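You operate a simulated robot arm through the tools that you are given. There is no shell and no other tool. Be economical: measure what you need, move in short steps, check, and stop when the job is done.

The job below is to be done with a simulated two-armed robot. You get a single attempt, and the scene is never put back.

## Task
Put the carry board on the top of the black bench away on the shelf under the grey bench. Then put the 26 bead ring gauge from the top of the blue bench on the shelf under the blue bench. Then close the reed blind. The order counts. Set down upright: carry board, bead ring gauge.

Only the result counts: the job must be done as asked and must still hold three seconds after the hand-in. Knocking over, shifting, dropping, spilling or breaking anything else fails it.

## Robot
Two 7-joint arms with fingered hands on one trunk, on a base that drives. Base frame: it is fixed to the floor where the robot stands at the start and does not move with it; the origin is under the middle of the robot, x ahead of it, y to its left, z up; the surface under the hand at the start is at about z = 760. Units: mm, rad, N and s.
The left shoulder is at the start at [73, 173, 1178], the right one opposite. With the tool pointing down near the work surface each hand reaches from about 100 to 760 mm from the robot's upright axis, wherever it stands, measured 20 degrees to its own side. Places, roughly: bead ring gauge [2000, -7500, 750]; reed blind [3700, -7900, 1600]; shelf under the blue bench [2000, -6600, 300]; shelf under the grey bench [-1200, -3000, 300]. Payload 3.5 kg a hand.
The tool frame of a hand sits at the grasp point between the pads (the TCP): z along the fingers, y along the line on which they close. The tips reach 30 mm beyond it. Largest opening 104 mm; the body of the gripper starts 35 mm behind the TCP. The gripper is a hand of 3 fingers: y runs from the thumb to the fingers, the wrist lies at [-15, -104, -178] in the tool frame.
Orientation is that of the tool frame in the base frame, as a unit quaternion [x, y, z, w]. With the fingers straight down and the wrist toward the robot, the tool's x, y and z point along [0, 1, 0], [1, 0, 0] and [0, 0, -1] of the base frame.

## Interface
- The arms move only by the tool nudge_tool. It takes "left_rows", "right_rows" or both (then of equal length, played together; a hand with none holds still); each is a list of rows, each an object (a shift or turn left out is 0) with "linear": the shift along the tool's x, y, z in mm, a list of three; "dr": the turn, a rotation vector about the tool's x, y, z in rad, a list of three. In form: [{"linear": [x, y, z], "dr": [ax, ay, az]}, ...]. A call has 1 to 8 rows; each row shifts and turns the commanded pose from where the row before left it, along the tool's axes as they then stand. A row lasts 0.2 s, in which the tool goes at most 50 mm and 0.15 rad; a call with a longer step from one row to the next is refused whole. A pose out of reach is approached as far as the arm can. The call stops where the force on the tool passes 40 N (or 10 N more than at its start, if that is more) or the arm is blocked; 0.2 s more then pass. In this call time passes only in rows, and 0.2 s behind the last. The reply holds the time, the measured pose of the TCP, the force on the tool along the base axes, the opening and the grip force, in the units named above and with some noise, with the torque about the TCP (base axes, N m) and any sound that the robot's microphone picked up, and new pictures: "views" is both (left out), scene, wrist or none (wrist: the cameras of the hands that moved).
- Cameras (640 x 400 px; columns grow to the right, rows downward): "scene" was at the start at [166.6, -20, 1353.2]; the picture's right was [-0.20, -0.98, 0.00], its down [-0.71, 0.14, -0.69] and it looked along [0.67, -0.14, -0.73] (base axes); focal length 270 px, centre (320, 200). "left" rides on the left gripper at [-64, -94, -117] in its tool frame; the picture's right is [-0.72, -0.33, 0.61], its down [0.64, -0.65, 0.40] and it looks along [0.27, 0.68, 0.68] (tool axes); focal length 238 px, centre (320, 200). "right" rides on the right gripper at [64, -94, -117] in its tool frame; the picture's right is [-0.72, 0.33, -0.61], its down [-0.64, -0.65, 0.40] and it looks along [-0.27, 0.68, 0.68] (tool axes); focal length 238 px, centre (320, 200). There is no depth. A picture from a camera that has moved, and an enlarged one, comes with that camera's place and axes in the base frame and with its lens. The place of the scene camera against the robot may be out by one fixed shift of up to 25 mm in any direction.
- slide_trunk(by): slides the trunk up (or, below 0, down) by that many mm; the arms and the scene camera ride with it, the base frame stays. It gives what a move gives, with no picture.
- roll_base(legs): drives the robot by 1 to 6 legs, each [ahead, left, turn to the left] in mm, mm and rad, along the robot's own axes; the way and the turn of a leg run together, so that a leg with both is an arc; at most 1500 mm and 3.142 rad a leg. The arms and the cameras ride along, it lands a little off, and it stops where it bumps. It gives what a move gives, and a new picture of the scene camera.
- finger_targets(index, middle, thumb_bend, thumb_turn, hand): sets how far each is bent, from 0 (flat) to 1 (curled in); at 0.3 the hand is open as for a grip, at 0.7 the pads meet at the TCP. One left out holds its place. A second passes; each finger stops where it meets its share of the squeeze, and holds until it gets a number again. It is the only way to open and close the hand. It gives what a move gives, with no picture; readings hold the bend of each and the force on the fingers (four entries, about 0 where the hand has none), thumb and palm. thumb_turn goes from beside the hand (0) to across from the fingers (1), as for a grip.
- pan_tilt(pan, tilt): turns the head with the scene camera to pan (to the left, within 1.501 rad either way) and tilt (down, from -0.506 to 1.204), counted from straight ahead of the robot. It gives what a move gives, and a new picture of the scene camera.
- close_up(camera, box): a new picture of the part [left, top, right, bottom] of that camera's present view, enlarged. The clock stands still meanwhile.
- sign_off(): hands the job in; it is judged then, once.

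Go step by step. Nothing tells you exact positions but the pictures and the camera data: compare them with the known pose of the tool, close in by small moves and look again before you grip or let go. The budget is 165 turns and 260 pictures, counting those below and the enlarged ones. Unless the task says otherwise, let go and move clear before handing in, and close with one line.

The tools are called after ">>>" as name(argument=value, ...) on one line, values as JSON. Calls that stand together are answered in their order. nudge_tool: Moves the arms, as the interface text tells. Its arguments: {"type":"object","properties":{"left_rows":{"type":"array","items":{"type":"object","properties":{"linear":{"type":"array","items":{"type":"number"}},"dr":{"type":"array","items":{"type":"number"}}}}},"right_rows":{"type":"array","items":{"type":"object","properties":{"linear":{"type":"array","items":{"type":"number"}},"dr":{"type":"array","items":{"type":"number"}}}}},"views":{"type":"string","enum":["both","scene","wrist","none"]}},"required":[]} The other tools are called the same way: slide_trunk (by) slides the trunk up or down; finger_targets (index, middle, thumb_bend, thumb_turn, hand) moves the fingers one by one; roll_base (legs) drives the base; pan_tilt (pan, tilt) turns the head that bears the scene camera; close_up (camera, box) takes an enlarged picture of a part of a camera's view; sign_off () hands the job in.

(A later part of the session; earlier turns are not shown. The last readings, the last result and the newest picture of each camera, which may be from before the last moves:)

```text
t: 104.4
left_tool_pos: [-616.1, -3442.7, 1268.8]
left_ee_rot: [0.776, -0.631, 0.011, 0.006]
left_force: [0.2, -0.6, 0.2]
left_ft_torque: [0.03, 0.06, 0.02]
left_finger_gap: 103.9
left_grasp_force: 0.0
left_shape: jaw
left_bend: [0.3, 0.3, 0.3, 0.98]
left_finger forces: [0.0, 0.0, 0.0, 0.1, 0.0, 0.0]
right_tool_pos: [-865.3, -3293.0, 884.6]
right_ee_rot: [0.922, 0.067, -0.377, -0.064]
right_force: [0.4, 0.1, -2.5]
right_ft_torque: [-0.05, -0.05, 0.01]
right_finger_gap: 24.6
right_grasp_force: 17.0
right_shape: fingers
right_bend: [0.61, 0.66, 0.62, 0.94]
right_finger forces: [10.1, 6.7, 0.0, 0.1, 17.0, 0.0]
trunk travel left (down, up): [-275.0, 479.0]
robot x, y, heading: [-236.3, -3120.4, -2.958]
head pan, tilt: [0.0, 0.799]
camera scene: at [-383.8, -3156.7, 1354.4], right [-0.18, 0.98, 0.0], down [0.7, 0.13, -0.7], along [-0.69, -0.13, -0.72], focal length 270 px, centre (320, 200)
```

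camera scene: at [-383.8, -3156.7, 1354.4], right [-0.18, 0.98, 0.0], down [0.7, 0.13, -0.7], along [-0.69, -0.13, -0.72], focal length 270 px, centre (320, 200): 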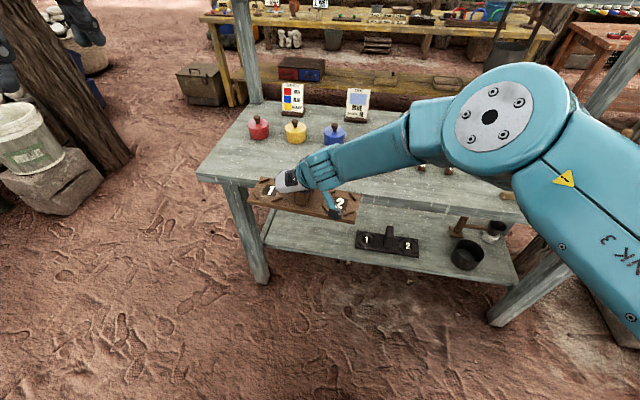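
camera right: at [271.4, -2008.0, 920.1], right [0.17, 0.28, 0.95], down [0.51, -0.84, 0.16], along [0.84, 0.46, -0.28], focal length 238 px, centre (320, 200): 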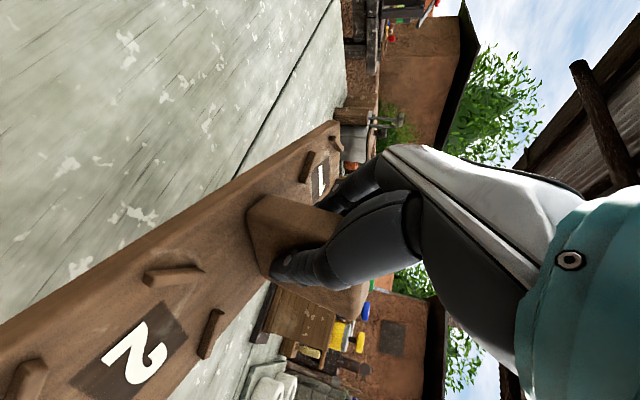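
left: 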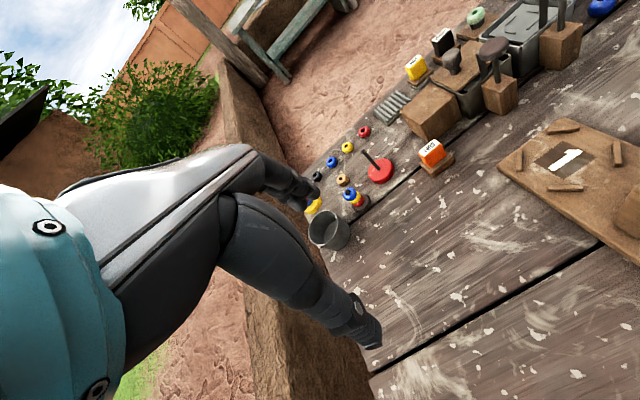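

The board is close to the bench edge, so I back off a little before lowering the trunk.

>>> roll_base(legs=[[-110, 0, 0]])

>>> slide_trunk(by=-270)

>>> pan_tilt(pan=-0.3, tilt=0.7)

```text
t: 105.6
left_tool_pos: [-506.0, -3423.0, 1269.3]
left_ee_rot: [0.775, -0.632, 0.011, 0.005]
left_force: [0.0, -0.1, 0.7]
left_ft_torque: [-0.01, 0.01, 0.03]
left_finger_gap: 104.0
left_grasp_force: 0.1
left_shape: jaw
left_bend: [0.3, 0.3, 0.3, 0.98]
left_finger forces: [0.0, 0.1, 0.0, 0.0, 0.0, 0.1]
right_tool_pos: [-756.7, -3271.4, 884.3]
right_ee_rot: [0.922, 0.066, -0.377, -0.065]
right_force: [0.7, 0.1, -2.7]
right_ft_torque: [-0.04, -0.03, -0.03]
right_finger_gap: 24.4
right_grasp_force: 17.6
right_shape: fingers
right_bend: [0.61, 0.66, 0.62, 0.94]
right_finger forces: [10.3, 6.7, 0.0, 0.0, 16.9, 0.1]
trunk travel left (down, up): [-275.0, 479.0]
robot x, y, heading: [-129.0, -3100.1, -2.958]
head pan, tilt: [0.0, 0.799]
camera scene: at [-274.9, -3136.4, 1354.6], right [-0.18, 0.98, 0.0], down [0.7, 0.13, -0.7], along [-0.69, -0.13, -0.72], focal length 270 px, centre (320, 200)
```

scene: 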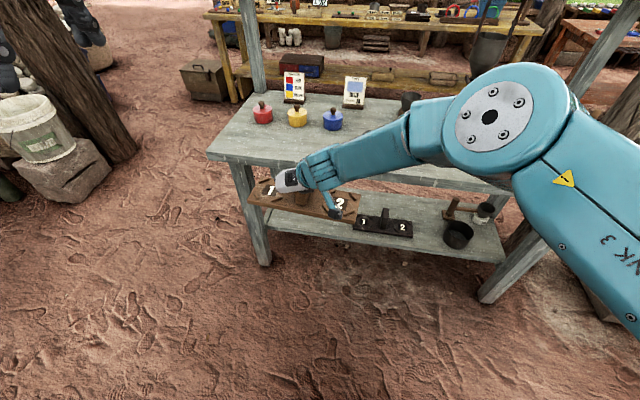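

```text
t: 108.3
left_tool_pos: [-507.8, -3424.0, 998.7]
left_ee_rot: [0.775, -0.632, 0.01, 0.005]
left_force: [0.5, -0.4, 0.7]
left_ft_torque: [0.0, 0.02, -0.01]
left_finger_gap: 103.8
left_grasp_force: 0.0
left_shape: jaw
left_bend: [0.3, 0.3, 0.3, 0.98]
left_finger forces: [0.0, 0.0, 0.0, 0.1, 0.0, 0.0]
right_tool_pos: [-758.2, -3272.0, 614.4]
right_ee_rot: [0.921, 0.066, -0.378, -0.063]
right_force: [0.6, -1.1, -2.8]
right_ft_torque: [-0.03, -0.05, 0.01]
right_finger_gap: 24.2
right_grasp_force: 17.0
right_shape: fingers
right_bend: [0.61, 0.66, 0.62, 0.94]
right_finger forces: [10.3, 6.9, 0.0, 0.0, 17.0, 0.0]
trunk travel left (down, up): [-5.0, 749.0]
robot x, y, heading: [-127.9, -3103.7, -2.961]
head pan, tilt: [0.0, 0.799]
```

```text
t: 109.1
left_tool_pos: [-509.0, -3424.1, 999.7]
left_ee_rot: [0.774, -0.633, 0.01, 0.006]
left_force: [-0.8, 0.9, -0.5]
left_ft_torque: [0.04, 0.02, 0.0]
left_finger_gap: 104.0
left_grasp_force: 0.1
left_shape: jaw
left_bend: [0.3, 0.3, 0.3, 0.98]
left_finger forces: [0.0, 0.1, 0.0, 0.0, 0.1, 0.0]
right_tool_pos: [-758.4, -3271.5, 614.1]
right_ee_rot: [0.922, 0.066, -0.376, -0.064]
right_force: [-1.1, 1.4, -3.1]
right_ft_torque: [-0.02, 0.0, 0.01]
right_finger_gap: 23.9
right_grasp_force: 16.8
right_shape: fingers
right_bend: [0.61, 0.66, 0.62, 0.94]
right_finger forces: [10.2, 7.0, 0.1, 0.1, 17.1, 0.1]
trunk travel left (down, up): [-5.0, 749.0]
robot x, y, heading: [-129.6, -3103.2, -2.958]
head pan, tilt: [-0.3, 0.7]
camera scene: at [-425.5, -3138.9, 1078.5], right [0.12, 0.99, 0.0], down [0.64, -0.07, -0.76], along [-0.76, 0.09, -0.64], focal length 270 px, centre (320, 200)
```

scene: 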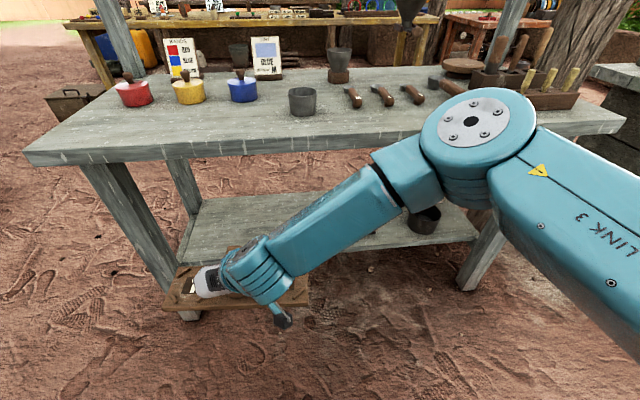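

Pose preserved. I lower the hand to shelf height and extend it, then check where the elbow lies.

>>> nudge_tool(right_rows=[{"linear": [30.9, 7.6, 31.9]}, {"linear": [30.9, 7.6, 31.9]}, {"linear": [30.9, 7.6, 31.9]}, {"linear": [30.9, 7.6, 31.9]}, {"linear": [26, 7.6, 27]}, {"linear": [-24, 3.6, 22.7]}, {"linear": [-24, 3.6, 22.7]}, {"linear": [-24, 3.6, 22.7]}], views="both")

```text
t: 110.9
left_tool_pos: [-507.4, -3423.5, 999.2]
left_ee_rot: [0.775, -0.632, 0.011, 0.005]
left_force: [0.4, 0.6, 0.8]
left_ft_torque: [0.02, 0.0, 0.0]
left_finger_gap: 103.9
left_grasp_force: 0.1
left_shape: jaw
left_bend: [0.3, 0.3, 0.3, 0.98]
left_finger forces: [0.0, 0.1, 0.0, 0.0, 0.0, 0.0]
right_tool_pos: [-860.7, -3290.3, 483.5]
right_ee_rot: [0.922, 0.066, -0.376, -0.062]
right_force: [-1.1, 0.3, -2.8]
right_ft_torque: [-0.05, -0.05, -0.01]
right_finger_gap: 24.3
right_grasp_force: 17.6
right_shape: fingers
right_bend: [0.61, 0.66, 0.62, 0.94]
right_finger forces: [10.2, 6.8, 0.0, 0.0, 17.0, 0.1]
right hand out of reach, approached as far as the arm can: row 3, 4, 5
trunk travel left (down, up): [-5.0, 749.0]
robot x, y, heading: [-129.4, -3102.4, -2.96]
head pan, tilt: [-0.3, 0.7]
camera scene: at [-425.3, -3139.0, 1078.6], right [0.12, 0.99, 0.0], down [0.64, -0.08, -0.76], along [-0.76, 0.09, -0.64], focal length 270 px, centre (320, 200)
camera right: at [-740.7, -3194.0, 538.6], right [-0.05, -0.48, 0.87], down [-0.79, 0.56, 0.26], along [-0.62, -0.67, -0.41], focal length 238 px, centre (320, 200)
```

scene: 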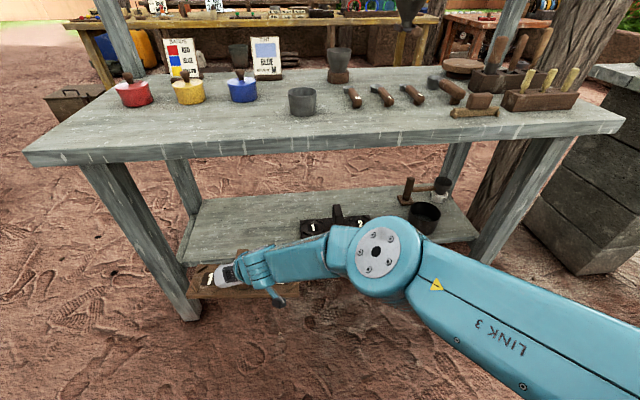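
right: 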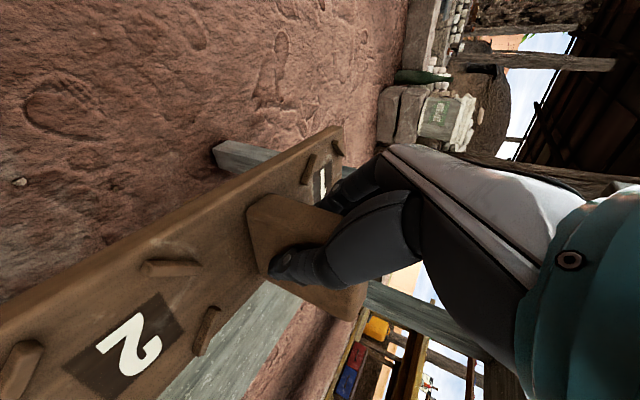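

Now the forearm is low and nearly horizontal. I lower further.

>>> nudge_tool(right_rows=[{"linear": [-12, 2, 11]}, {"linear": [31, 7.6, 32]}, {"linear": [24, 5.6, 25]}], views="scene")

```text
t: 111.7
left_tool_pos: [-508.7, -3423.4, 999.3]
left_ee_rot: [0.775, -0.632, 0.011, 0.006]
left_force: [0.0, 0.0, 0.4]
left_ft_torque: [0.01, 0.0, -0.01]
left_finger_gap: 103.8
left_grasp_force: 0.0
left_shape: jaw
left_bend: [0.3, 0.3, 0.3, 0.98]
left_finger forces: [0.1, 0.0, 0.0, 0.1, 0.0, 0.1]
right_tool_pos: [-844.8, -3277.6, 420.8]
right_ee_rot: [0.922, 0.066, -0.376, -0.063]
right_force: [-0.4, 0.1, -2.2]
right_ft_torque: [-0.02, -0.03, -0.01]
right_finger_gap: 24.2
right_grasp_force: 17.5
right_shape: fingers
right_bend: [0.61, 0.66, 0.62, 0.94]
right_finger forces: [10.2, 7.2, 0.1, 0.0, 17.3, 0.0]
right hand out of reach, approached as far as the arm can: row 1, 2, 3
trunk travel left (down, up): [-5.0, 749.0]
robot x, y, heading: [-130.3, -3104.6, -2.957]
head pan, tilt: [-0.3, 0.7]
camera scene: at [-425.9, -3138.3, 1078.4], right [0.12, 0.99, 0.0], down [0.64, -0.08, -0.76], along [-0.76, 0.09, -0.64], focal length 270 px, centre (320, 200)
```

scene: 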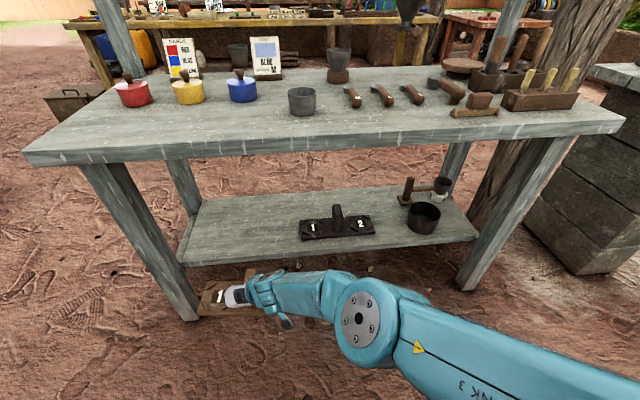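

The whole arm is now below the bench top with the board about 50 mm above shelf level. I roll forward in stages.

>>> roll_base(legs=[[140, 12, 0]])

>>> close_up(camera="right", box=[0, 0, 640, 400])

```text
t: 113.1
left_tool_pos: [-643.9, -3462.2, 998.9]
left_ee_rot: [0.776, -0.63, 0.01, 0.006]
left_force: [0.4, 0.6, 0.3]
left_ft_torque: [0.02, 0.01, 0.01]
left_finger_gap: 104.0
left_grasp_force: 0.0
left_shape: jaw
left_bend: [0.3, 0.3, 0.3, 0.98]
left_finger forces: [0.0, 0.1, 0.1, 0.1, 0.0, 0.1]
right_tool_pos: [-981.0, -3317.3, 421.5]
right_ee_rot: [0.922, 0.066, -0.377, -0.065]
right_force: [-0.4, -0.7, -3.0]
right_ft_torque: [-0.03, -0.06, 0.04]
right_finger_gap: 24.1
right_grasp_force: 17.3
right_shape: fingers
right_bend: [0.61, 0.66, 0.62, 0.94]
right_finger forces: [10.3, 7.0, 0.0, 0.1, 17.2, 0.0]
trunk travel left (down, up): [-5.0, 749.0]
robot x, y, heading: [-262.8, -3140.2, -2.956]
head pan, tilt: [-0.3, 0.7]
camera scene: at [-562.5, -3177.3, 1078.4], right [0.11, 0.99, 0.0], down [0.64, -0.07, -0.76], along [-0.76, 0.09, -0.64], focal length 270 px, centre (320, 200)
```

scene: 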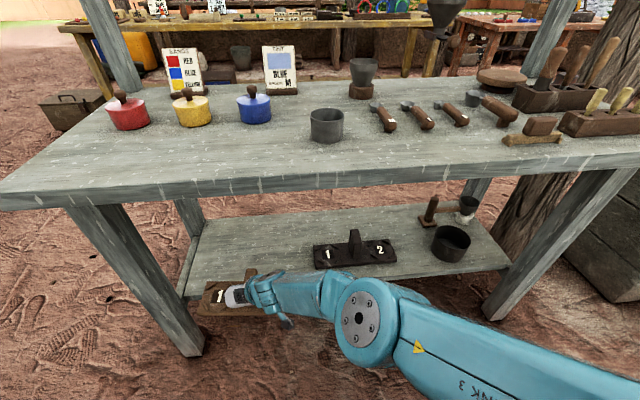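

```text
1.00 times, centred on (320, 200) of right (not enlarged: the box is as wide or as high as the picture)
camera zoom: at [-861.8, -3220.7, 475.1], right [-0.05, -0.49, 0.87], down [-0.79, 0.56, 0.26], along [-0.61, -0.67, -0.41], focal length 238 px, centre (320, 200)
```

zoom: 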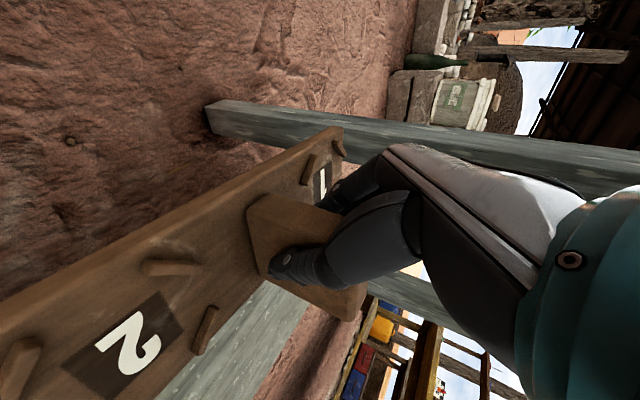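

Clearances look fine: about 75 mm to the leg. I go the remaining distance.

>>> roll_base(legs=[[122, 8, 0]])

>>> close_up(camera="right", box=[0, 0, 640, 400])

>>> close_up(camera="scene", box=[120, 200, 440, 400])

```text
t: 114.3
left_tool_pos: [-761.9, -3492.6, 998.9]
left_ee_rot: [0.775, -0.631, 0.01, 0.005]
left_force: [-0.2, -0.5, -0.1]
left_ft_torque: [-0.02, -0.02, 0.0]
left_finger_gap: 103.6
left_grasp_force: 0.1
left_shape: jaw
left_bend: [0.3, 0.3, 0.3, 0.98]
left_finger forces: [0.0, 0.0, 0.1, 0.0, 0.0, 0.1]
right_tool_pos: [-1098.1, -3346.9, 422.1]
right_ee_rot: [0.922, 0.068, -0.376, -0.063]
right_force: [-0.3, 0.2, -2.1]
right_ft_torque: [-0.02, -0.03, -0.02]
right_finger_gap: 24.0
right_grasp_force: 17.4
right_shape: fingers
right_bend: [0.61, 0.66, 0.62, 0.94]
right_finger forces: [10.2, 7.0, 0.0, 0.0, 17.2, 0.0]
trunk travel left (down, up): [-5.0, 749.0]
robot x, y, heading: [-377.6, -3172.3, -2.962]
head pan, tilt: [-0.3, 0.7]
camera scene: at [-680.4, -3207.8, 1078.4], right [0.11, 0.99, 0.0], down [0.64, -0.07, -0.76], along [-0.76, 0.09, -0.64], focal length 270 px, centre (320, 200)
```

scene: 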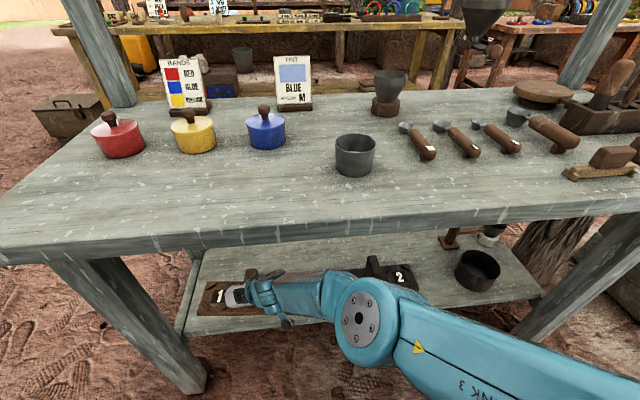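

```text
1.00 times, centred on (320, 200) of right (not enlarged: the box is as wide or as high as the picture)
camera zoom: at [-979.6, -3251.5, 475.1], right [-0.05, -0.49, 0.87], down [-0.79, 0.56, 0.26], along [-0.61, -0.67, -0.41], focal length 238 px, centre (320, 200)
```

zoom: 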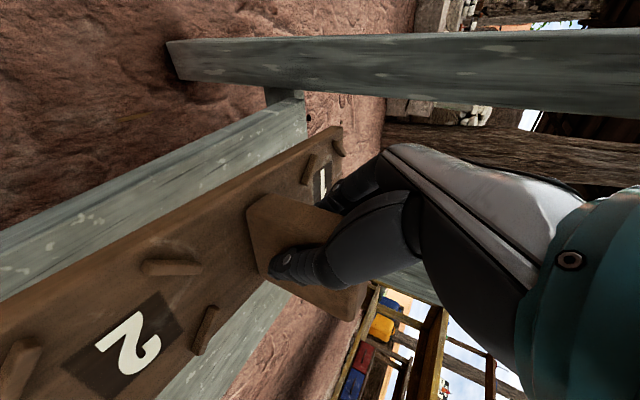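

```text
2.00 times, centred on (280, 300) of scene
camera zoom: at [-680.4, -3207.8, 1078.4], right [0.11, 0.99, 0.0], down [0.64, -0.07, -0.76], along [-0.76, 0.09, -0.64], focal length 541 px, centre (400, 0)
```

zoom: 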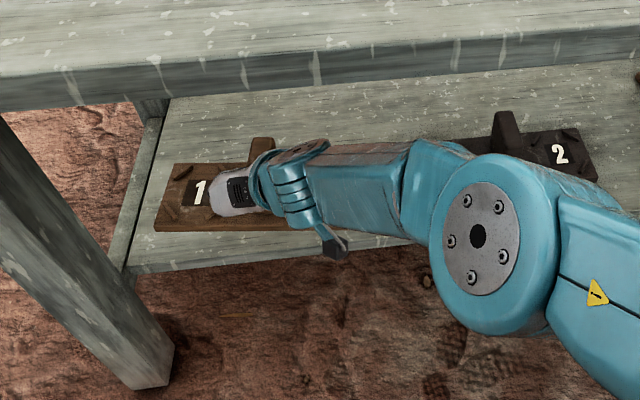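

I'm over the shelf. I check the front-edge margin precisely from the wrist camera.

>>> close_up(camera="right", box=[0, 60, 360, 330])

```text
1.48 times, centred on (180, 195) of right
camera zoom: at [-979.6, -3251.5, 475.1], right [-0.05, -0.49, 0.87], down [-0.79, 0.56, 0.26], along [-0.61, -0.67, -0.41], focal length 353 px, centre (527, 207)
```

zoom: 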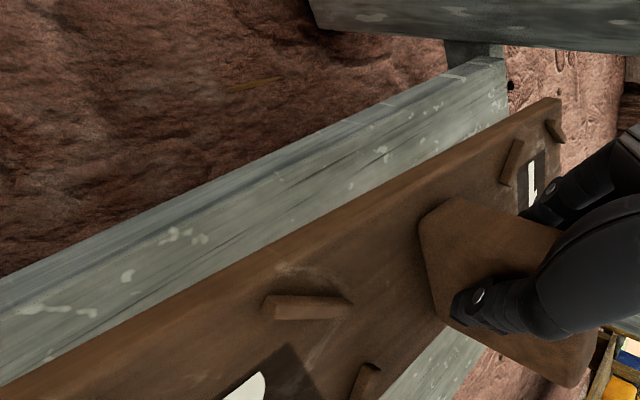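

The board's front edge is right above the shelf's front edge, so I go 60 mm further in.

>>> roll_base(legs=[[60, -10, 0]])

>>> close_up(camera="right", box=[0, 60, 360, 330])

```text
t: 115.3
left_tool_pos: [-822.1, -3494.3, 1000.6]
left_ee_rot: [0.776, -0.631, 0.011, 0.006]
left_force: [-0.4, 0.3, 0.1]
left_ft_torque: [0.03, -0.01, 0.01]
left_finger_gap: 103.7
left_grasp_force: 0.0
left_shape: jaw
left_bend: [0.3, 0.3, 0.3, 0.98]
left_finger forces: [0.0, 0.0, 0.0, 0.0, 0.1, 0.1]
right_tool_pos: [-1158.8, -3350.1, 420.9]
right_ee_rot: [0.922, 0.068, -0.376, -0.063]
right_force: [-0.7, -0.5, -2.8]
right_ft_torque: [0.01, -0.03, -0.01]
right_finger_gap: 24.3
right_grasp_force: 17.4
right_shape: fingers
right_bend: [0.61, 0.66, 0.62, 0.94]
right_finger forces: [10.3, 7.0, 0.0, 0.0, 17.3, 0.1]
trunk travel left (down, up): [-5.0, 749.0]
robot x, y, heading: [-440.0, -3170.3, -2.951]
head pan, tilt: [-0.3, 0.7]
camera scene: at [-740.6, -3208.9, 1078.4], right [0.11, 0.99, 0.0], down [0.64, -0.07, -0.76], along [-0.76, 0.09, -0.64], focal length 270 px, centre (320, 200)
```

scene: 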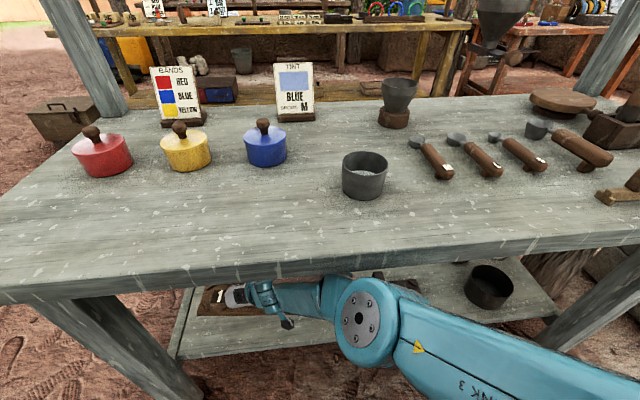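

```text
1.48 times, centred on (180, 195) of right
camera zoom: at [-1039.6, -3252.5, 475.0], right [-0.05, -0.49, 0.87], down [-0.79, 0.56, 0.26], along [-0.61, -0.67, -0.41], focal length 353 px, centre (527, 207)
```

zoom: 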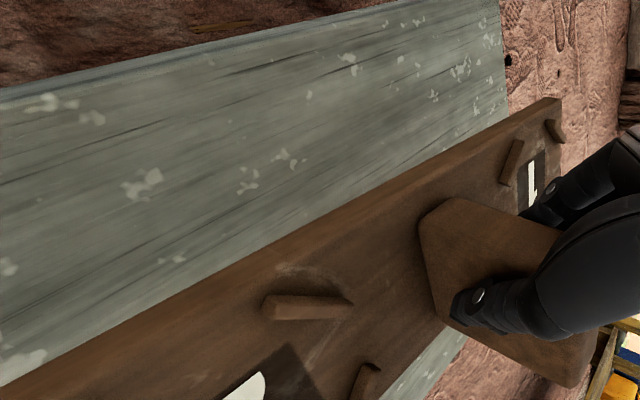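

Front margin is about 50 mm now; I shift 20 mm to the right for the left-end margin, then lower carefully.

>>> roll_base(legs=[[0, -20, 0]])

>>> nudge_tool(right_rows=[{"linear": [6.9, 1.7, 7.1]}, {"linear": [6.9, 1.7, 7.1]}, {"linear": [6.9, 1.7, 7.1]}], views="none")

```text
t: 116.1
left_tool_pos: [-825.8, -3473.5, 999.7]
left_ee_rot: [0.776, -0.631, 0.011, 0.006]
left_force: [0.0, -0.2, -0.1]
left_ft_torque: [0.01, -0.05, 0.0]
left_finger_gap: 103.8
left_grasp_force: 0.1
left_shape: jaw
left_bend: [0.3, 0.3, 0.3, 0.98]
left_finger forces: [0.0, 0.0, 0.0, 0.1, 0.1, 0.1]
right_tool_pos: [-1162.9, -3328.5, 420.9]
right_ee_rot: [0.922, 0.069, -0.376, -0.064]
right_force: [0.2, -0.3, -1.8]
right_ft_torque: [-0.02, -0.04, 0.03]
right_finger_gap: 23.9
right_grasp_force: 17.4
right_shape: fingers
right_bend: [0.61, 0.66, 0.62, 0.94]
right_finger forces: [10.3, 7.0, 0.0, 0.0, 17.2, 0.0]
trunk travel left (down, up): [-5.0, 749.0]
robot x, y, heading: [-448.5, -3152.8, -2.954]
head pan, tilt: [-0.3, 0.7]
camera scene: at [-744.0, -3189.2, 1078.5], right [0.11, 0.99, 0.0], down [0.64, -0.07, -0.76], along [-0.76, 0.09, -0.64], focal length 270 px, centre (320, 200)
```

scene: 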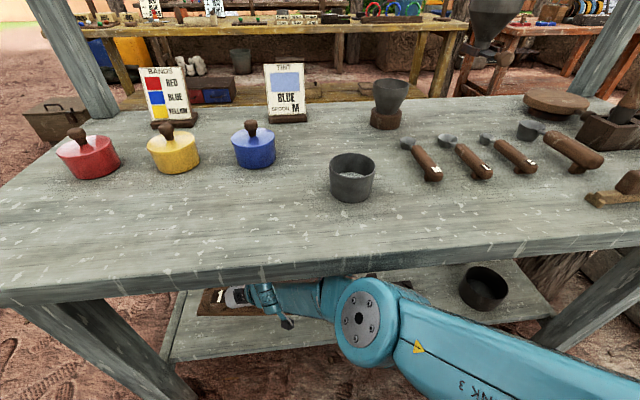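

```text
t: 116.9
left_tool_pos: [-825.8, -3473.5, 999.2]
left_ee_rot: [0.776, -0.63, 0.011, 0.005]
left_force: [-0.3, 0.5, -0.1]
left_ft_torque: [-0.01, -0.04, 0.0]
left_finger_gap: 103.8
left_grasp_force: 0.0
left_shape: jaw
left_bend: [0.3, 0.3, 0.3, 0.98]
left_finger forces: [0.0, 0.0, 0.0, 0.0, 0.0, 0.0]
right_tool_pos: [-1157.1, -3322.8, 409.9]
right_ee_rot: [0.922, 0.068, -0.376, -0.063]
right_force: [-0.6, -0.1, -2.4]
right_ft_torque: [-0.01, 0.01, 0.01]
right_finger_gap: 24.0
right_grasp_force: 16.9
right_shape: fingers
right_bend: [0.61, 0.66, 0.62, 0.94]
right_finger forces: [10.3, 7.0, 0.1, 0.0, 17.3, 0.1]
right hand out of reach, approached as far as the arm can: row 1, 2, 3
trunk travel left (down, up): [-5.0, 749.0]
robot x, y, heading: [-448.3, -3154.5, -2.958]
head pan, tilt: [-0.3, 0.7]
```

The arm is at its reach limit, so I roll the base 70 mm forward and draw the hand back the same amount while lowering.

>>> roll_base(legs=[[70, 5, 0]])

>>> nudge_tool(right_rows=[{"linear": [25.4, -3.8, -23.8]}, {"linear": [25.4, -3.8, -23.8]}, {"linear": [6.9, 1.7, 7.1]}, {"linear": [6.9, 1.7, 7.1]}], views="scene")

```text
t: 117.8
left_tool_pos: [-843.6, -3475.6, 1005.0]
left_ee_rot: [0.772, -0.635, 0.007, 0.01]
left_force: [-0.1, -0.2, -0.2]
left_ft_torque: [-0.01, -0.01, 0.01]
left_finger_gap: 103.4
left_grasp_force: 0.1
left_shape: jaw
left_bend: [0.3, 0.3, 0.3, 0.98]
left_finger forces: [0.0, 0.1, 0.0, 0.0, 0.0, 0.0]
right_tool_pos: [-1160.6, -3329.0, 403.6]
right_ee_rot: [0.925, 0.069, -0.368, -0.062]
right_force: [-0.5, 0.2, -3.0]
right_ft_torque: [-0.02, -0.02, -0.02]
right_finger_gap: 24.4
right_grasp_force: 17.6
right_shape: fingers
right_bend: [0.61, 0.66, 0.62, 0.94]
right_finger forces: [10.1, 7.3, 0.0, 0.1, 17.5, 0.0]
trunk travel left (down, up): [-5.0, 749.0]
robot x, y, heading: [-472.5, -3161.5, -2.969]
head pan, tilt: [-0.3, 0.7]
stopped in leg 1: the robot was blocked; the commanded pose is now the measured one
camera scene: at [-757.9, -3191.3, 1082.8], right [0.12, 0.99, 0.0], down [0.63, -0.08, -0.77], along [-0.77, 0.09, -0.63], focal length 270 px, centre (320, 200)
```

scene: 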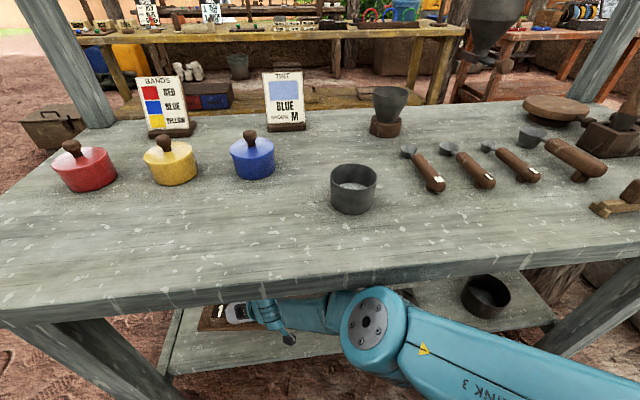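

```text
t: 118.8
left_tool_pos: [-857.0, -3478.1, 998.5]
left_ee_rot: [0.774, -0.634, 0.009, 0.007]
left_force: [1.1, -0.1, 1.1]
left_ft_torque: [0.06, 0.09, -0.02]
left_finger_gap: 104.0
left_grasp_force: 0.0
left_shape: jaw
left_bend: [0.3, 0.3, 0.3, 0.98]
left_finger forces: [0.1, 0.0, 0.0, 0.0, 0.0, 0.0]
right_tool_pos: [-1146.8, -3322.0, 375.7]
right_ee_rot: [0.927, 0.069, -0.364, -0.064]
right_force: [0.7, -1.4, -0.7]
right_ft_torque: [0.02, -0.06, -0.03]
right_finger_gap: 24.5
right_grasp_force: 17.8
right_shape: fingers
right_bend: [0.61, 0.66, 0.63, 0.93]
right_finger forces: [10.6, 7.3, 0.0, 0.0, 17.8, 0.0]
right hand out of reach, approached as far as the arm can: row 1, 2
trunk travel left (down, up): [-5.0, 749.0]
robot x, y, heading: [-480.0, -3156.6, -2.965]
head pan, tilt: [-0.3, 0.7]
camera scene: at [-773.5, -3193.6, 1078.1], right [0.12, 0.99, 0.0], down [0.64, -0.08, -0.77], along [-0.76, 0.1, -0.64], focal length 270 px, centre (320, 200)
```

scene: 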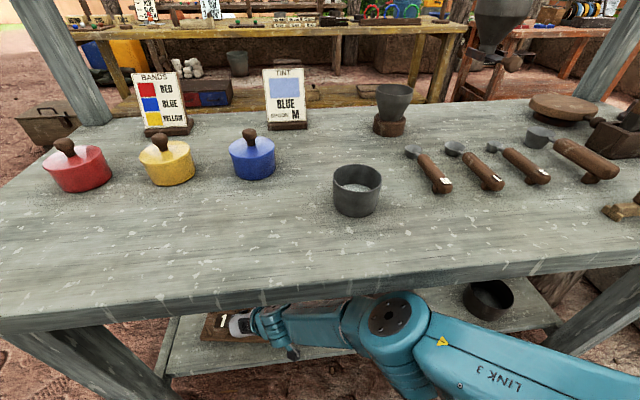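

The base was blocked lightly; the hand is now at z 376, nearly touching the shelf. I check the wrist view.

>>> close_up(camera="right", box=[0, 0, 640, 400])

>>> close_up(camera="scene", box=[140, 270, 420, 400])

>>> pan_tilt(pan=-0.1, tilt=1.2)

```text
1.00 times, centred on (320, 200) of right (not enlarged: the box is as wide or as high as the picture)
camera zoom: at [-1028.8, -3225.6, 433.3], right [-0.08, -0.49, 0.87], down [-0.79, 0.56, 0.24], along [-0.6, -0.67, -0.43], focal length 238 px, centre (320, 200)
```

zoom: 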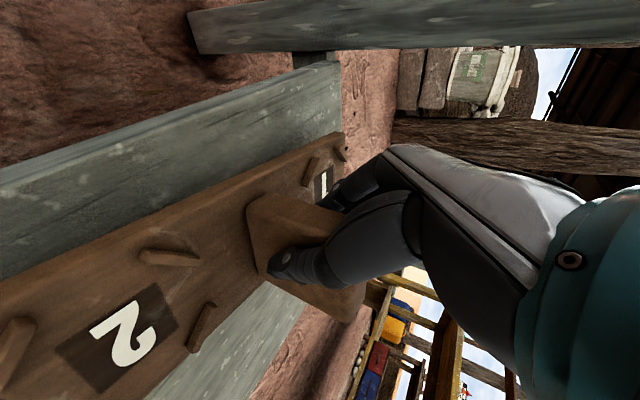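

```text
2.29 times, centred on (280, 335) of scene
camera zoom: at [-773.5, -3193.6, 1078.1], right [0.12, 0.99, 0.0], down [0.64, -0.08, -0.77], along [-0.76, 0.1, -0.64], focal length 618 px, centre (411, -109)
```

zoom: 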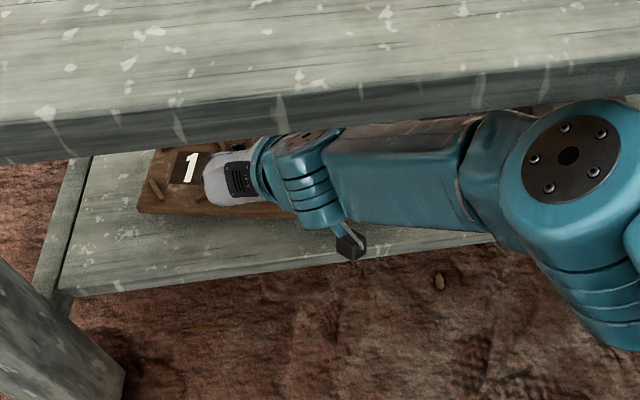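

```text
t: 119.7
left_tool_pos: [-856.7, -3478.6, 1000.4]
left_ee_rot: [0.774, -0.634, 0.011, 0.005]
left_force: [0.1, 0.5, 0.2]
left_ft_torque: [-0.02, 0.04, 0.02]
left_finger_gap: 103.7
left_grasp_force: 0.1
left_shape: jaw
left_bend: [0.3, 0.3, 0.3, 0.98]
left_finger forces: [0.0, 0.0, 0.1, 0.1, 0.0, 0.0]
right_tool_pos: [-1144.3, -3324.4, 374.7]
right_ee_rot: [0.927, 0.072, -0.363, -0.063]
right_force: [-0.3, -1.3, -2.4]
right_ft_torque: [-0.01, -0.01, 0.0]
right_finger_gap: 24.2
right_grasp_force: 17.7
right_shape: fingers
right_bend: [0.61, 0.66, 0.63, 0.93]
right_finger forces: [10.4, 7.2, 0.1, 0.1, 17.8, 0.0]
trunk travel left (down, up): [-5.0, 749.0]
robot x, y, heading: [-473.8, -3161.0, -2.959]
head pan, tilt: [-0.099, 1.201]
camera scene: at [-744.1, -3209.0, 1042.6], right [-0.08, 1.0, 0.0], down [0.93, 0.07, -0.36], along [-0.36, -0.03, -0.93], focal length 270 px, centre (320, 200)
```

scene: 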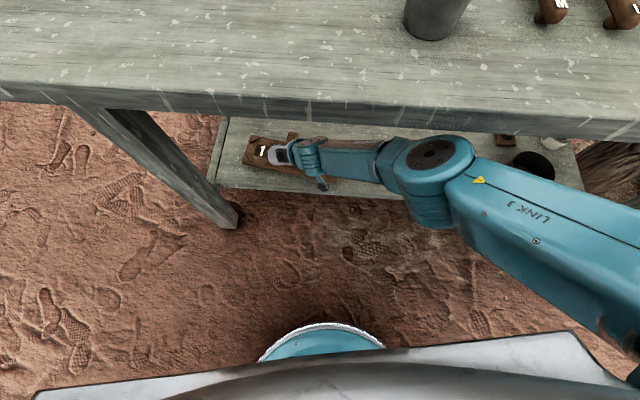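

The elbow had just met the bench edge, nothing was disturbed. The board is about 37 mm inside the shelf's front edge; I lower the last few millimetres.

>>> nudge_tool(right_rows=[{"linear": [3.4, 0.8, 3.6]}, {"linear": [3.4, 0.8, 3.6]}], views="none")

```text
t: 120.3
left_tool_pos: [-857.1, -3478.8, 1000.7]
left_ee_rot: [0.774, -0.633, 0.011, 0.006]
left_force: [-0.6, -0.2, 0.1]
left_ft_torque: [0.01, -0.01, 0.0]
left_finger_gap: 104.0
left_grasp_force: 0.1
left_shape: jaw
left_bend: [0.3, 0.3, 0.3, 0.98]
left_finger forces: [0.1, 0.0, 0.1, 0.0, 0.1, 0.1]
right_tool_pos: [-1142.8, -3324.0, 364.7]
right_ee_rot: [0.927, 0.071, -0.364, -0.063]
right_force: [0.5, -0.2, -2.6]
right_ft_torque: [0.0, 0.0, -0.04]
right_finger_gap: 24.4
right_grasp_force: 17.2
right_shape: fingers
right_bend: [0.61, 0.66, 0.63, 0.93]
right_finger forces: [10.4, 7.2, 0.0, 0.0, 17.8, 0.0]
trunk travel left (down, up): [-5.0, 749.0]
robot x, y, heading: [-475.1, -3159.5, -2.963]
head pan, tilt: [-0.099, 1.201]
```

>>> nudge_tool(right_rows=[{"linear": [3.4, 0.8, 3.6]}, {"linear": [3.4, 0.8, 3.6]}], views="none")

>>> close_up(camera="right", box=[0, 60, 360, 330])

```text
t: 120.9
left_tool_pos: [-856.7, -3478.2, 999.9]
left_ee_rot: [0.774, -0.633, 0.012, 0.006]
left_force: [-1.2, 0.1, 0.2]
left_ft_torque: [-0.01, 0.01, 0.0]
left_finger_gap: 104.1
left_grasp_force: 0.0
left_shape: jaw
left_bend: [0.3, 0.3, 0.3, 0.98]
left_finger forces: [0.0, 0.0, 0.0, 0.0, 0.1, 0.0]
right_tool_pos: [-1140.9, -3323.0, 360.5]
right_ee_rot: [0.927, 0.071, -0.363, -0.064]
right_force: [0.0, 0.2, -3.0]
right_ft_torque: [-0.02, -0.03, 0.03]
right_finger_gap: 24.3
right_grasp_force: 17.6
right_shape: fingers
right_bend: [0.61, 0.66, 0.63, 0.93]
right_finger forces: [10.2, 7.4, 0.0, 0.1, 17.7, 0.0]
right hand out of reach, approached as far as the arm can: row 2
trunk travel left (down, up): [-5.0, 749.0]
robot x, y, heading: [-476.4, -3161.5, -2.962]
head pan, tilt: [-0.099, 1.201]
```

```text
1.48 times, centred on (180, 195) of right
camera zoom: at [-1024.0, -3226.3, 418.6], right [-0.08, -0.49, 0.87], down [-0.8, 0.55, 0.24], along [-0.6, -0.67, -0.43], focal length 353 px, centre (527, 207)
```

zoom: 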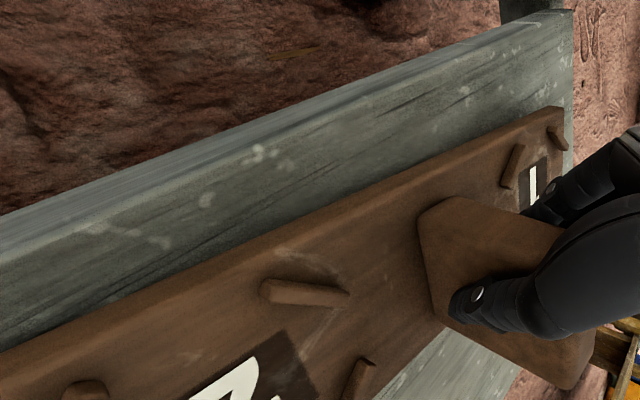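

Still no contact; I use the last 5 mm of trunk travel and lower again.

>>> slide_trunk(by=-5)

>>> nudge_tool(right_rows=[{"linear": [3.4, 0.8, 3.6]}, {"linear": [3.4, 0.8, 3.6]}], views="none")

```text
t: 121.5
left_tool_pos: [-856.7, -3479.5, 994.0]
left_ee_rot: [0.774, -0.633, 0.011, 0.006]
left_force: [0.2, 0.6, 0.2]
left_ft_torque: [-0.01, 0.0, 0.02]
left_finger_gap: 103.9
left_grasp_force: 0.1
left_shape: jaw
left_bend: [0.3, 0.3, 0.3, 0.98]
left_finger forces: [0.1, 0.0, 0.1, 0.0, 0.0, 0.1]
right_tool_pos: [-1140.2, -3322.8, 356.7]
right_ee_rot: [0.927, 0.071, -0.363, -0.064]
right_force: [0.3, 0.4, -2.7]
right_ft_torque: [0.0, -0.06, 0.0]
right_finger_gap: 24.4
right_grasp_force: 17.4
right_shape: fingers
right_bend: [0.61, 0.66, 0.63, 0.93]
right_finger forces: [10.1, 7.4, 0.0, 0.0, 17.7, 0.0]
trunk travel left (down, up): [0.0, 754.0]
robot x, y, heading: [-474.7, -3164.2, -2.967]
head pan, tilt: [-0.099, 1.201]
```

```text
t: 122.1
left_tool_pos: [-854.6, -3478.1, 994.5]
left_ee_rot: [0.774, -0.633, 0.009, 0.005]
left_force: [-0.3, -0.2, 0.0]
left_ft_torque: [-0.01, -0.01, 0.01]
left_finger_gap: 104.0
left_grasp_force: 0.0
left_shape: jaw
left_bend: [0.3, 0.3, 0.3, 0.98]
left_finger forces: [0.1, 0.0, 0.1, 0.0, 0.1, 0.0]
right_tool_pos: [-1140.3, -3323.1, 350.0]
right_ee_rot: [0.926, 0.071, -0.364, -0.063]
right_force: [-0.8, -0.9, 7.7]
right_ft_torque: [0.13, 0.1, -0.05]
right_finger_gap: 24.1
right_grasp_force: 19.2
right_shape: fingers
right_bend: [0.61, 0.66, 0.63, 0.94]
right_finger forces: [10.9, 8.7, 0.0, 0.0, 18.7, 0.0]
right hand out of reach, approached as far as the arm can: row 2
trunk travel left (down, up): [0.0, 754.0]
robot x, y, heading: [-474.4, -3159.6, -2.963]
head pan, tilt: [-0.099, 1.201]
```

Contact with the shelf. I check the seating and margins before letting go.

>>> close_up(camera="right", box=[0, 60, 360, 330])

>>> close_up(camera="scene", box=[180, 90, 420, 240])

```text
1.48 times, centred on (180, 195) of right
camera zoom: at [-1021.6, -3225.3, 408.7], right [-0.07, -0.49, 0.87], down [-0.8, 0.55, 0.24], along [-0.6, -0.68, -0.43], focal length 353 px, centre (527, 207)
```

zoom: 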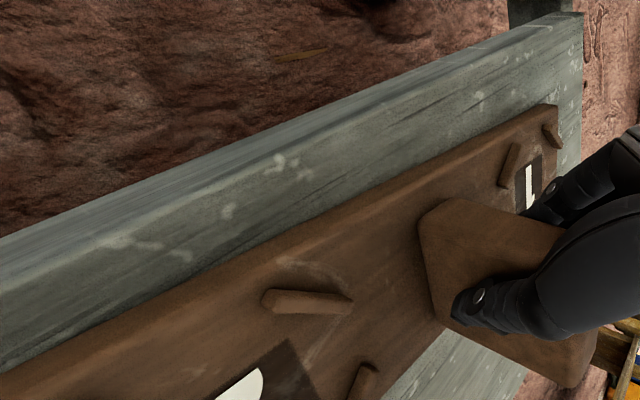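

```text
2.67 times, centred on (300, 165) of scene
camera zoom: at [-746.4, -3209.5, 1037.5], right [-0.08, 1.0, 0.0], down [0.93, 0.07, -0.36], along [-0.36, -0.03, -0.93], focal length 721 px, centre (373, 293)
```

zoom: 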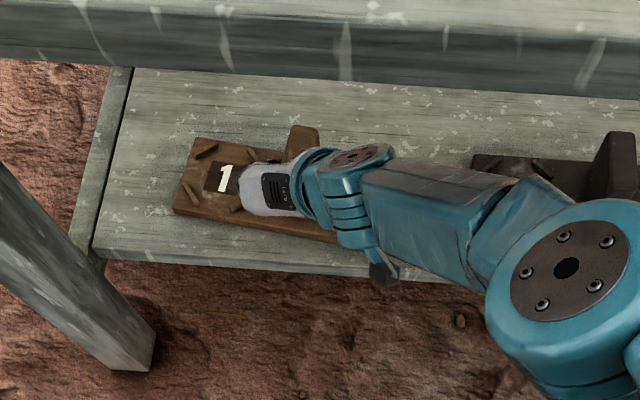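

The board sits fully on the shelf, clear of the edge, leg and the other board. I let go and retreat along the tool axis.

>>> finger_targets(hand="right", index=0.3, middle=0.3, thumb_bend=0.3)

>>> nudge_tool(right_rows=[{"linear": [0, 0, -20]}, {"linear": [0, 0, -25]}, {"linear": [0, 0, -25]}, {"linear": [0, 0, -25]}], views="both")

```text
t: 123.1
left_tool_pos: [-855.0, -3478.0, 993.3]
left_ee_rot: [0.774, -0.634, 0.012, 0.006]
left_force: [0.4, 0.3, 0.1]
left_ft_torque: [-0.01, -0.01, 0.02]
left_finger_gap: 103.8
left_grasp_force: 0.1
left_shape: jaw
left_bend: [0.3, 0.3, 0.3, 0.98]
left_finger forces: [0.1, 0.1, 0.0, 0.0, 0.0, 0.0]
right_tool_pos: [-1138.4, -3321.0, 349.1]
right_ee_rot: [0.927, 0.071, -0.363, -0.063]
right_force: [-0.5, -0.3, 0.1]
right_ft_torque: [-0.01, 0.0, 0.0]
right_finger_gap: 102.7
right_grasp_force: 0.1
right_shape: fingers
right_bend: [0.3, 0.3, 0.3, 0.97]
right_finger forces: [0.0, 0.1, 0.0, 0.0, 0.0, 0.1]
trunk travel left (down, up): [0.0, 754.0]
robot x, y, heading: [-477.3, -3162.0, -2.965]
head pan, tilt: [-0.099, 1.201]
```

```text
t: 124.1
left_tool_pos: [-855.9, -3477.6, 994.9]
left_ee_rot: [0.774, -0.633, 0.011, 0.006]
left_force: [0.2, -0.3, -0.6]
left_ft_torque: [0.0, -0.02, 0.0]
left_finger_gap: 103.9
left_grasp_force: 0.0
left_shape: jaw
left_bend: [0.3, 0.3, 0.3, 0.98]
left_finger forces: [0.1, 0.0, 0.0, 0.0, 0.1, 0.0]
right_tool_pos: [-1122.5, -3343.0, 353.0]
right_ee_rot: [0.927, 0.071, -0.364, -0.063]
right_force: [-0.6, 0.1, 0.6]
right_ft_torque: [-0.01, -0.01, 0.03]
right_finger_gap: 102.7
right_grasp_force: 0.0
right_shape: fingers
right_bend: [0.3, 0.3, 0.3, 0.97]
right_finger forces: [0.0, 0.1, 0.0, 0.0, 0.0, 0.0]
right hand out of reach, approached as far as the arm can: row 1, 2, 3, 4
trunk travel left (down, up): [0.0, 754.0]
robot x, y, heading: [-476.1, -3156.9, -2.964]
head pan, tilt: [-0.099, 1.201]
camera scene: at [-747.0, -3209.5, 1037.2], right [-0.08, 1.0, 0.0], down [0.93, 0.07, -0.36], along [-0.36, -0.03, -0.93], focal length 270 px, centre (320, 200)
camera right: at [-1004.7, -3245.5, 411.0], right [-0.08, -0.49, 0.87], down [-0.8, 0.55, 0.24], along [-0.6, -0.67, -0.43], focal length 238 px, centre (320, 200)
```

scene: 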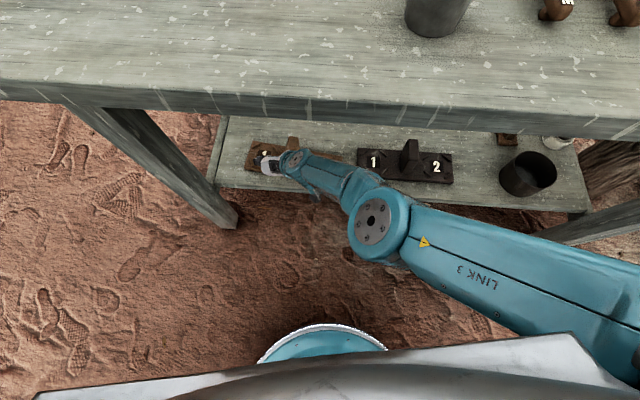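
right: 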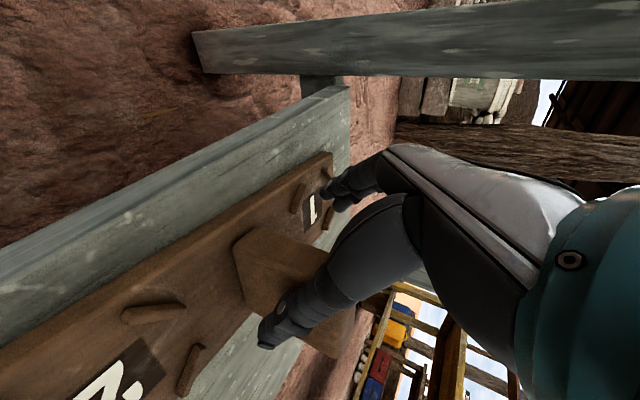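

The arm's retreat is limited, so I back out with the base, fingers straddling the handle.

>>> roll_base(legs=[[-60, -8, 0]])

>>> close_up(camera="right", box=[0, 0, 640, 400])

```text
t: 125.0
left_tool_pos: [-799.6, -3459.2, 994.5]
left_ee_rot: [0.773, -0.634, 0.012, 0.006]
left_force: [-0.7, 0.3, 0.3]
left_ft_torque: [-0.01, 0.0, -0.01]
left_finger_gap: 104.0
left_grasp_force: 0.1
left_shape: jaw
left_bend: [0.3, 0.3, 0.3, 0.98]
left_finger forces: [0.0, 0.0, 0.0, 0.0, 0.1, 0.1]
right_tool_pos: [-1066.1, -3324.2, 352.5]
right_ee_rot: [0.927, 0.071, -0.364, -0.063]
right_force: [1.7, 0.0, -0.9]
right_ft_torque: [-0.04, -0.01, -0.02]
right_finger_gap: 102.8
right_grasp_force: 0.0
right_shape: fingers
right_bend: [0.3, 0.3, 0.3, 0.97]
right_finger forces: [0.1, 0.0, 0.0, 0.1, 0.1, 0.0]
trunk travel left (down, up): [0.0, 754.0]
robot x, y, heading: [-420.3, -3142.2, -2.965]
head pan, tilt: [-0.099, 1.201]
camera scene: at [-690.1, -3191.2, 1037.3], right [-0.08, 1.0, 0.0], down [0.93, 0.07, -0.36], along [-0.36, -0.03, -0.93], focal length 270 px, centre (320, 200)
```

scene: 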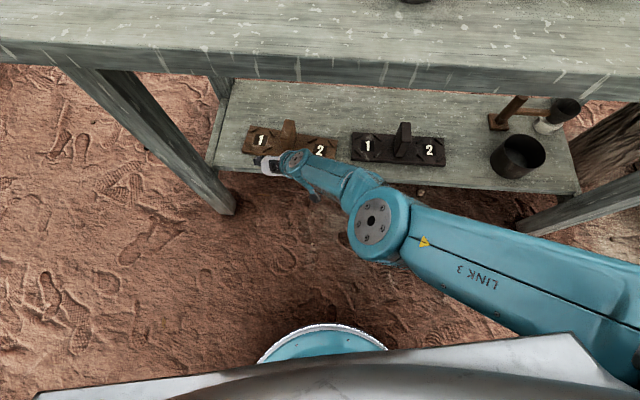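

```text
1.00 times, centred on (320, 200) of right (not enlarged: the box is as wide or as high as the picture)
camera zoom: at [-948.0, -3227.3, 411.2], right [-0.08, -0.49, 0.87], down [-0.8, 0.55, 0.24], along [-0.6, -0.67, -0.43], focal length 238 px, centre (320, 200)
```

zoom: 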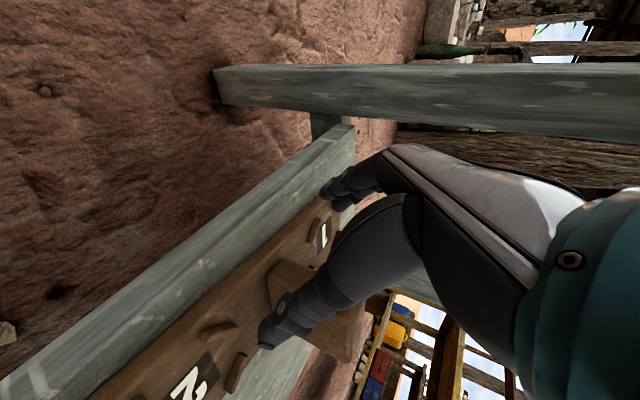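

The board stays put. I back out fully.

>>> roll_base(legs=[[-250, 0, 0]])

>>> close_up(camera="scene", box=[200, 0, 520, 200])

```text
t: 126.8
left_tool_pos: [-555.5, -3416.6, 994.1]
left_ee_rot: [0.774, -0.634, 0.011, 0.006]
left_force: [0.2, -0.2, -0.4]
left_ft_torque: [0.03, -0.02, -0.03]
left_finger_gap: 103.6
left_grasp_force: 0.0
left_shape: jaw
left_bend: [0.3, 0.3, 0.3, 0.98]
left_finger forces: [0.0, 0.0, 0.0, 0.1, 0.0, 0.0]
right_tool_pos: [-821.4, -3279.9, 352.6]
right_ee_rot: [0.927, 0.071, -0.364, -0.063]
right_force: [0.1, -0.1, -0.1]
right_ft_torque: [0.0, 0.0, 0.01]
right_finger_gap: 103.0
right_grasp_force: 0.0
right_shape: fingers
right_bend: [0.3, 0.3, 0.3, 0.97]
right_finger forces: [0.1, 0.1, 0.1, 0.0, 0.0, 0.1]
trunk travel left (down, up): [0.0, 754.0]
robot x, y, heading: [-175.6, -3099.4, -2.961]
head pan, tilt: [-0.099, 1.201]
camera scene: at [-446.5, -3147.2, 1037.2], right [-0.08, 1.0, 0.0], down [0.93, 0.07, -0.36], along [-0.36, -0.03, -0.93], focal length 270 px, centre (320, 200)
```

scene: 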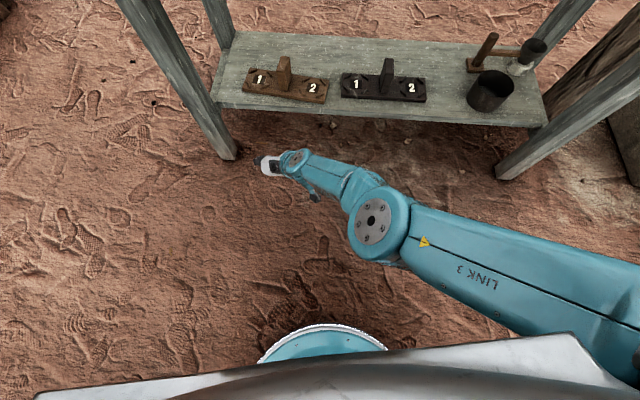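

```text
2.00 times, centred on (360, 100) of scene
camera zoom: at [-446.5, -3147.2, 1037.2], right [-0.08, 1.0, 0.0], down [0.93, 0.07, -0.36], along [-0.36, -0.03, -0.93], focal length 541 px, centre (240, 400)
```

zoom: 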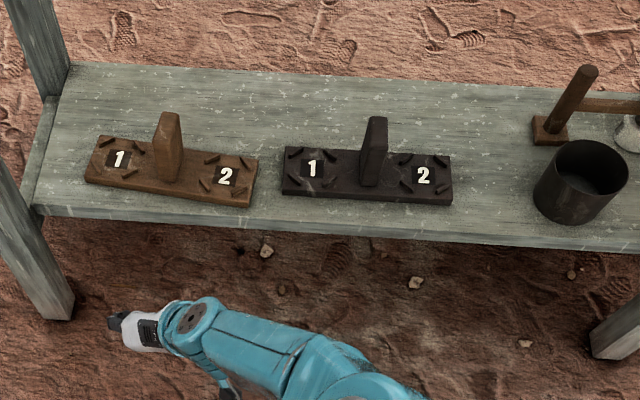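

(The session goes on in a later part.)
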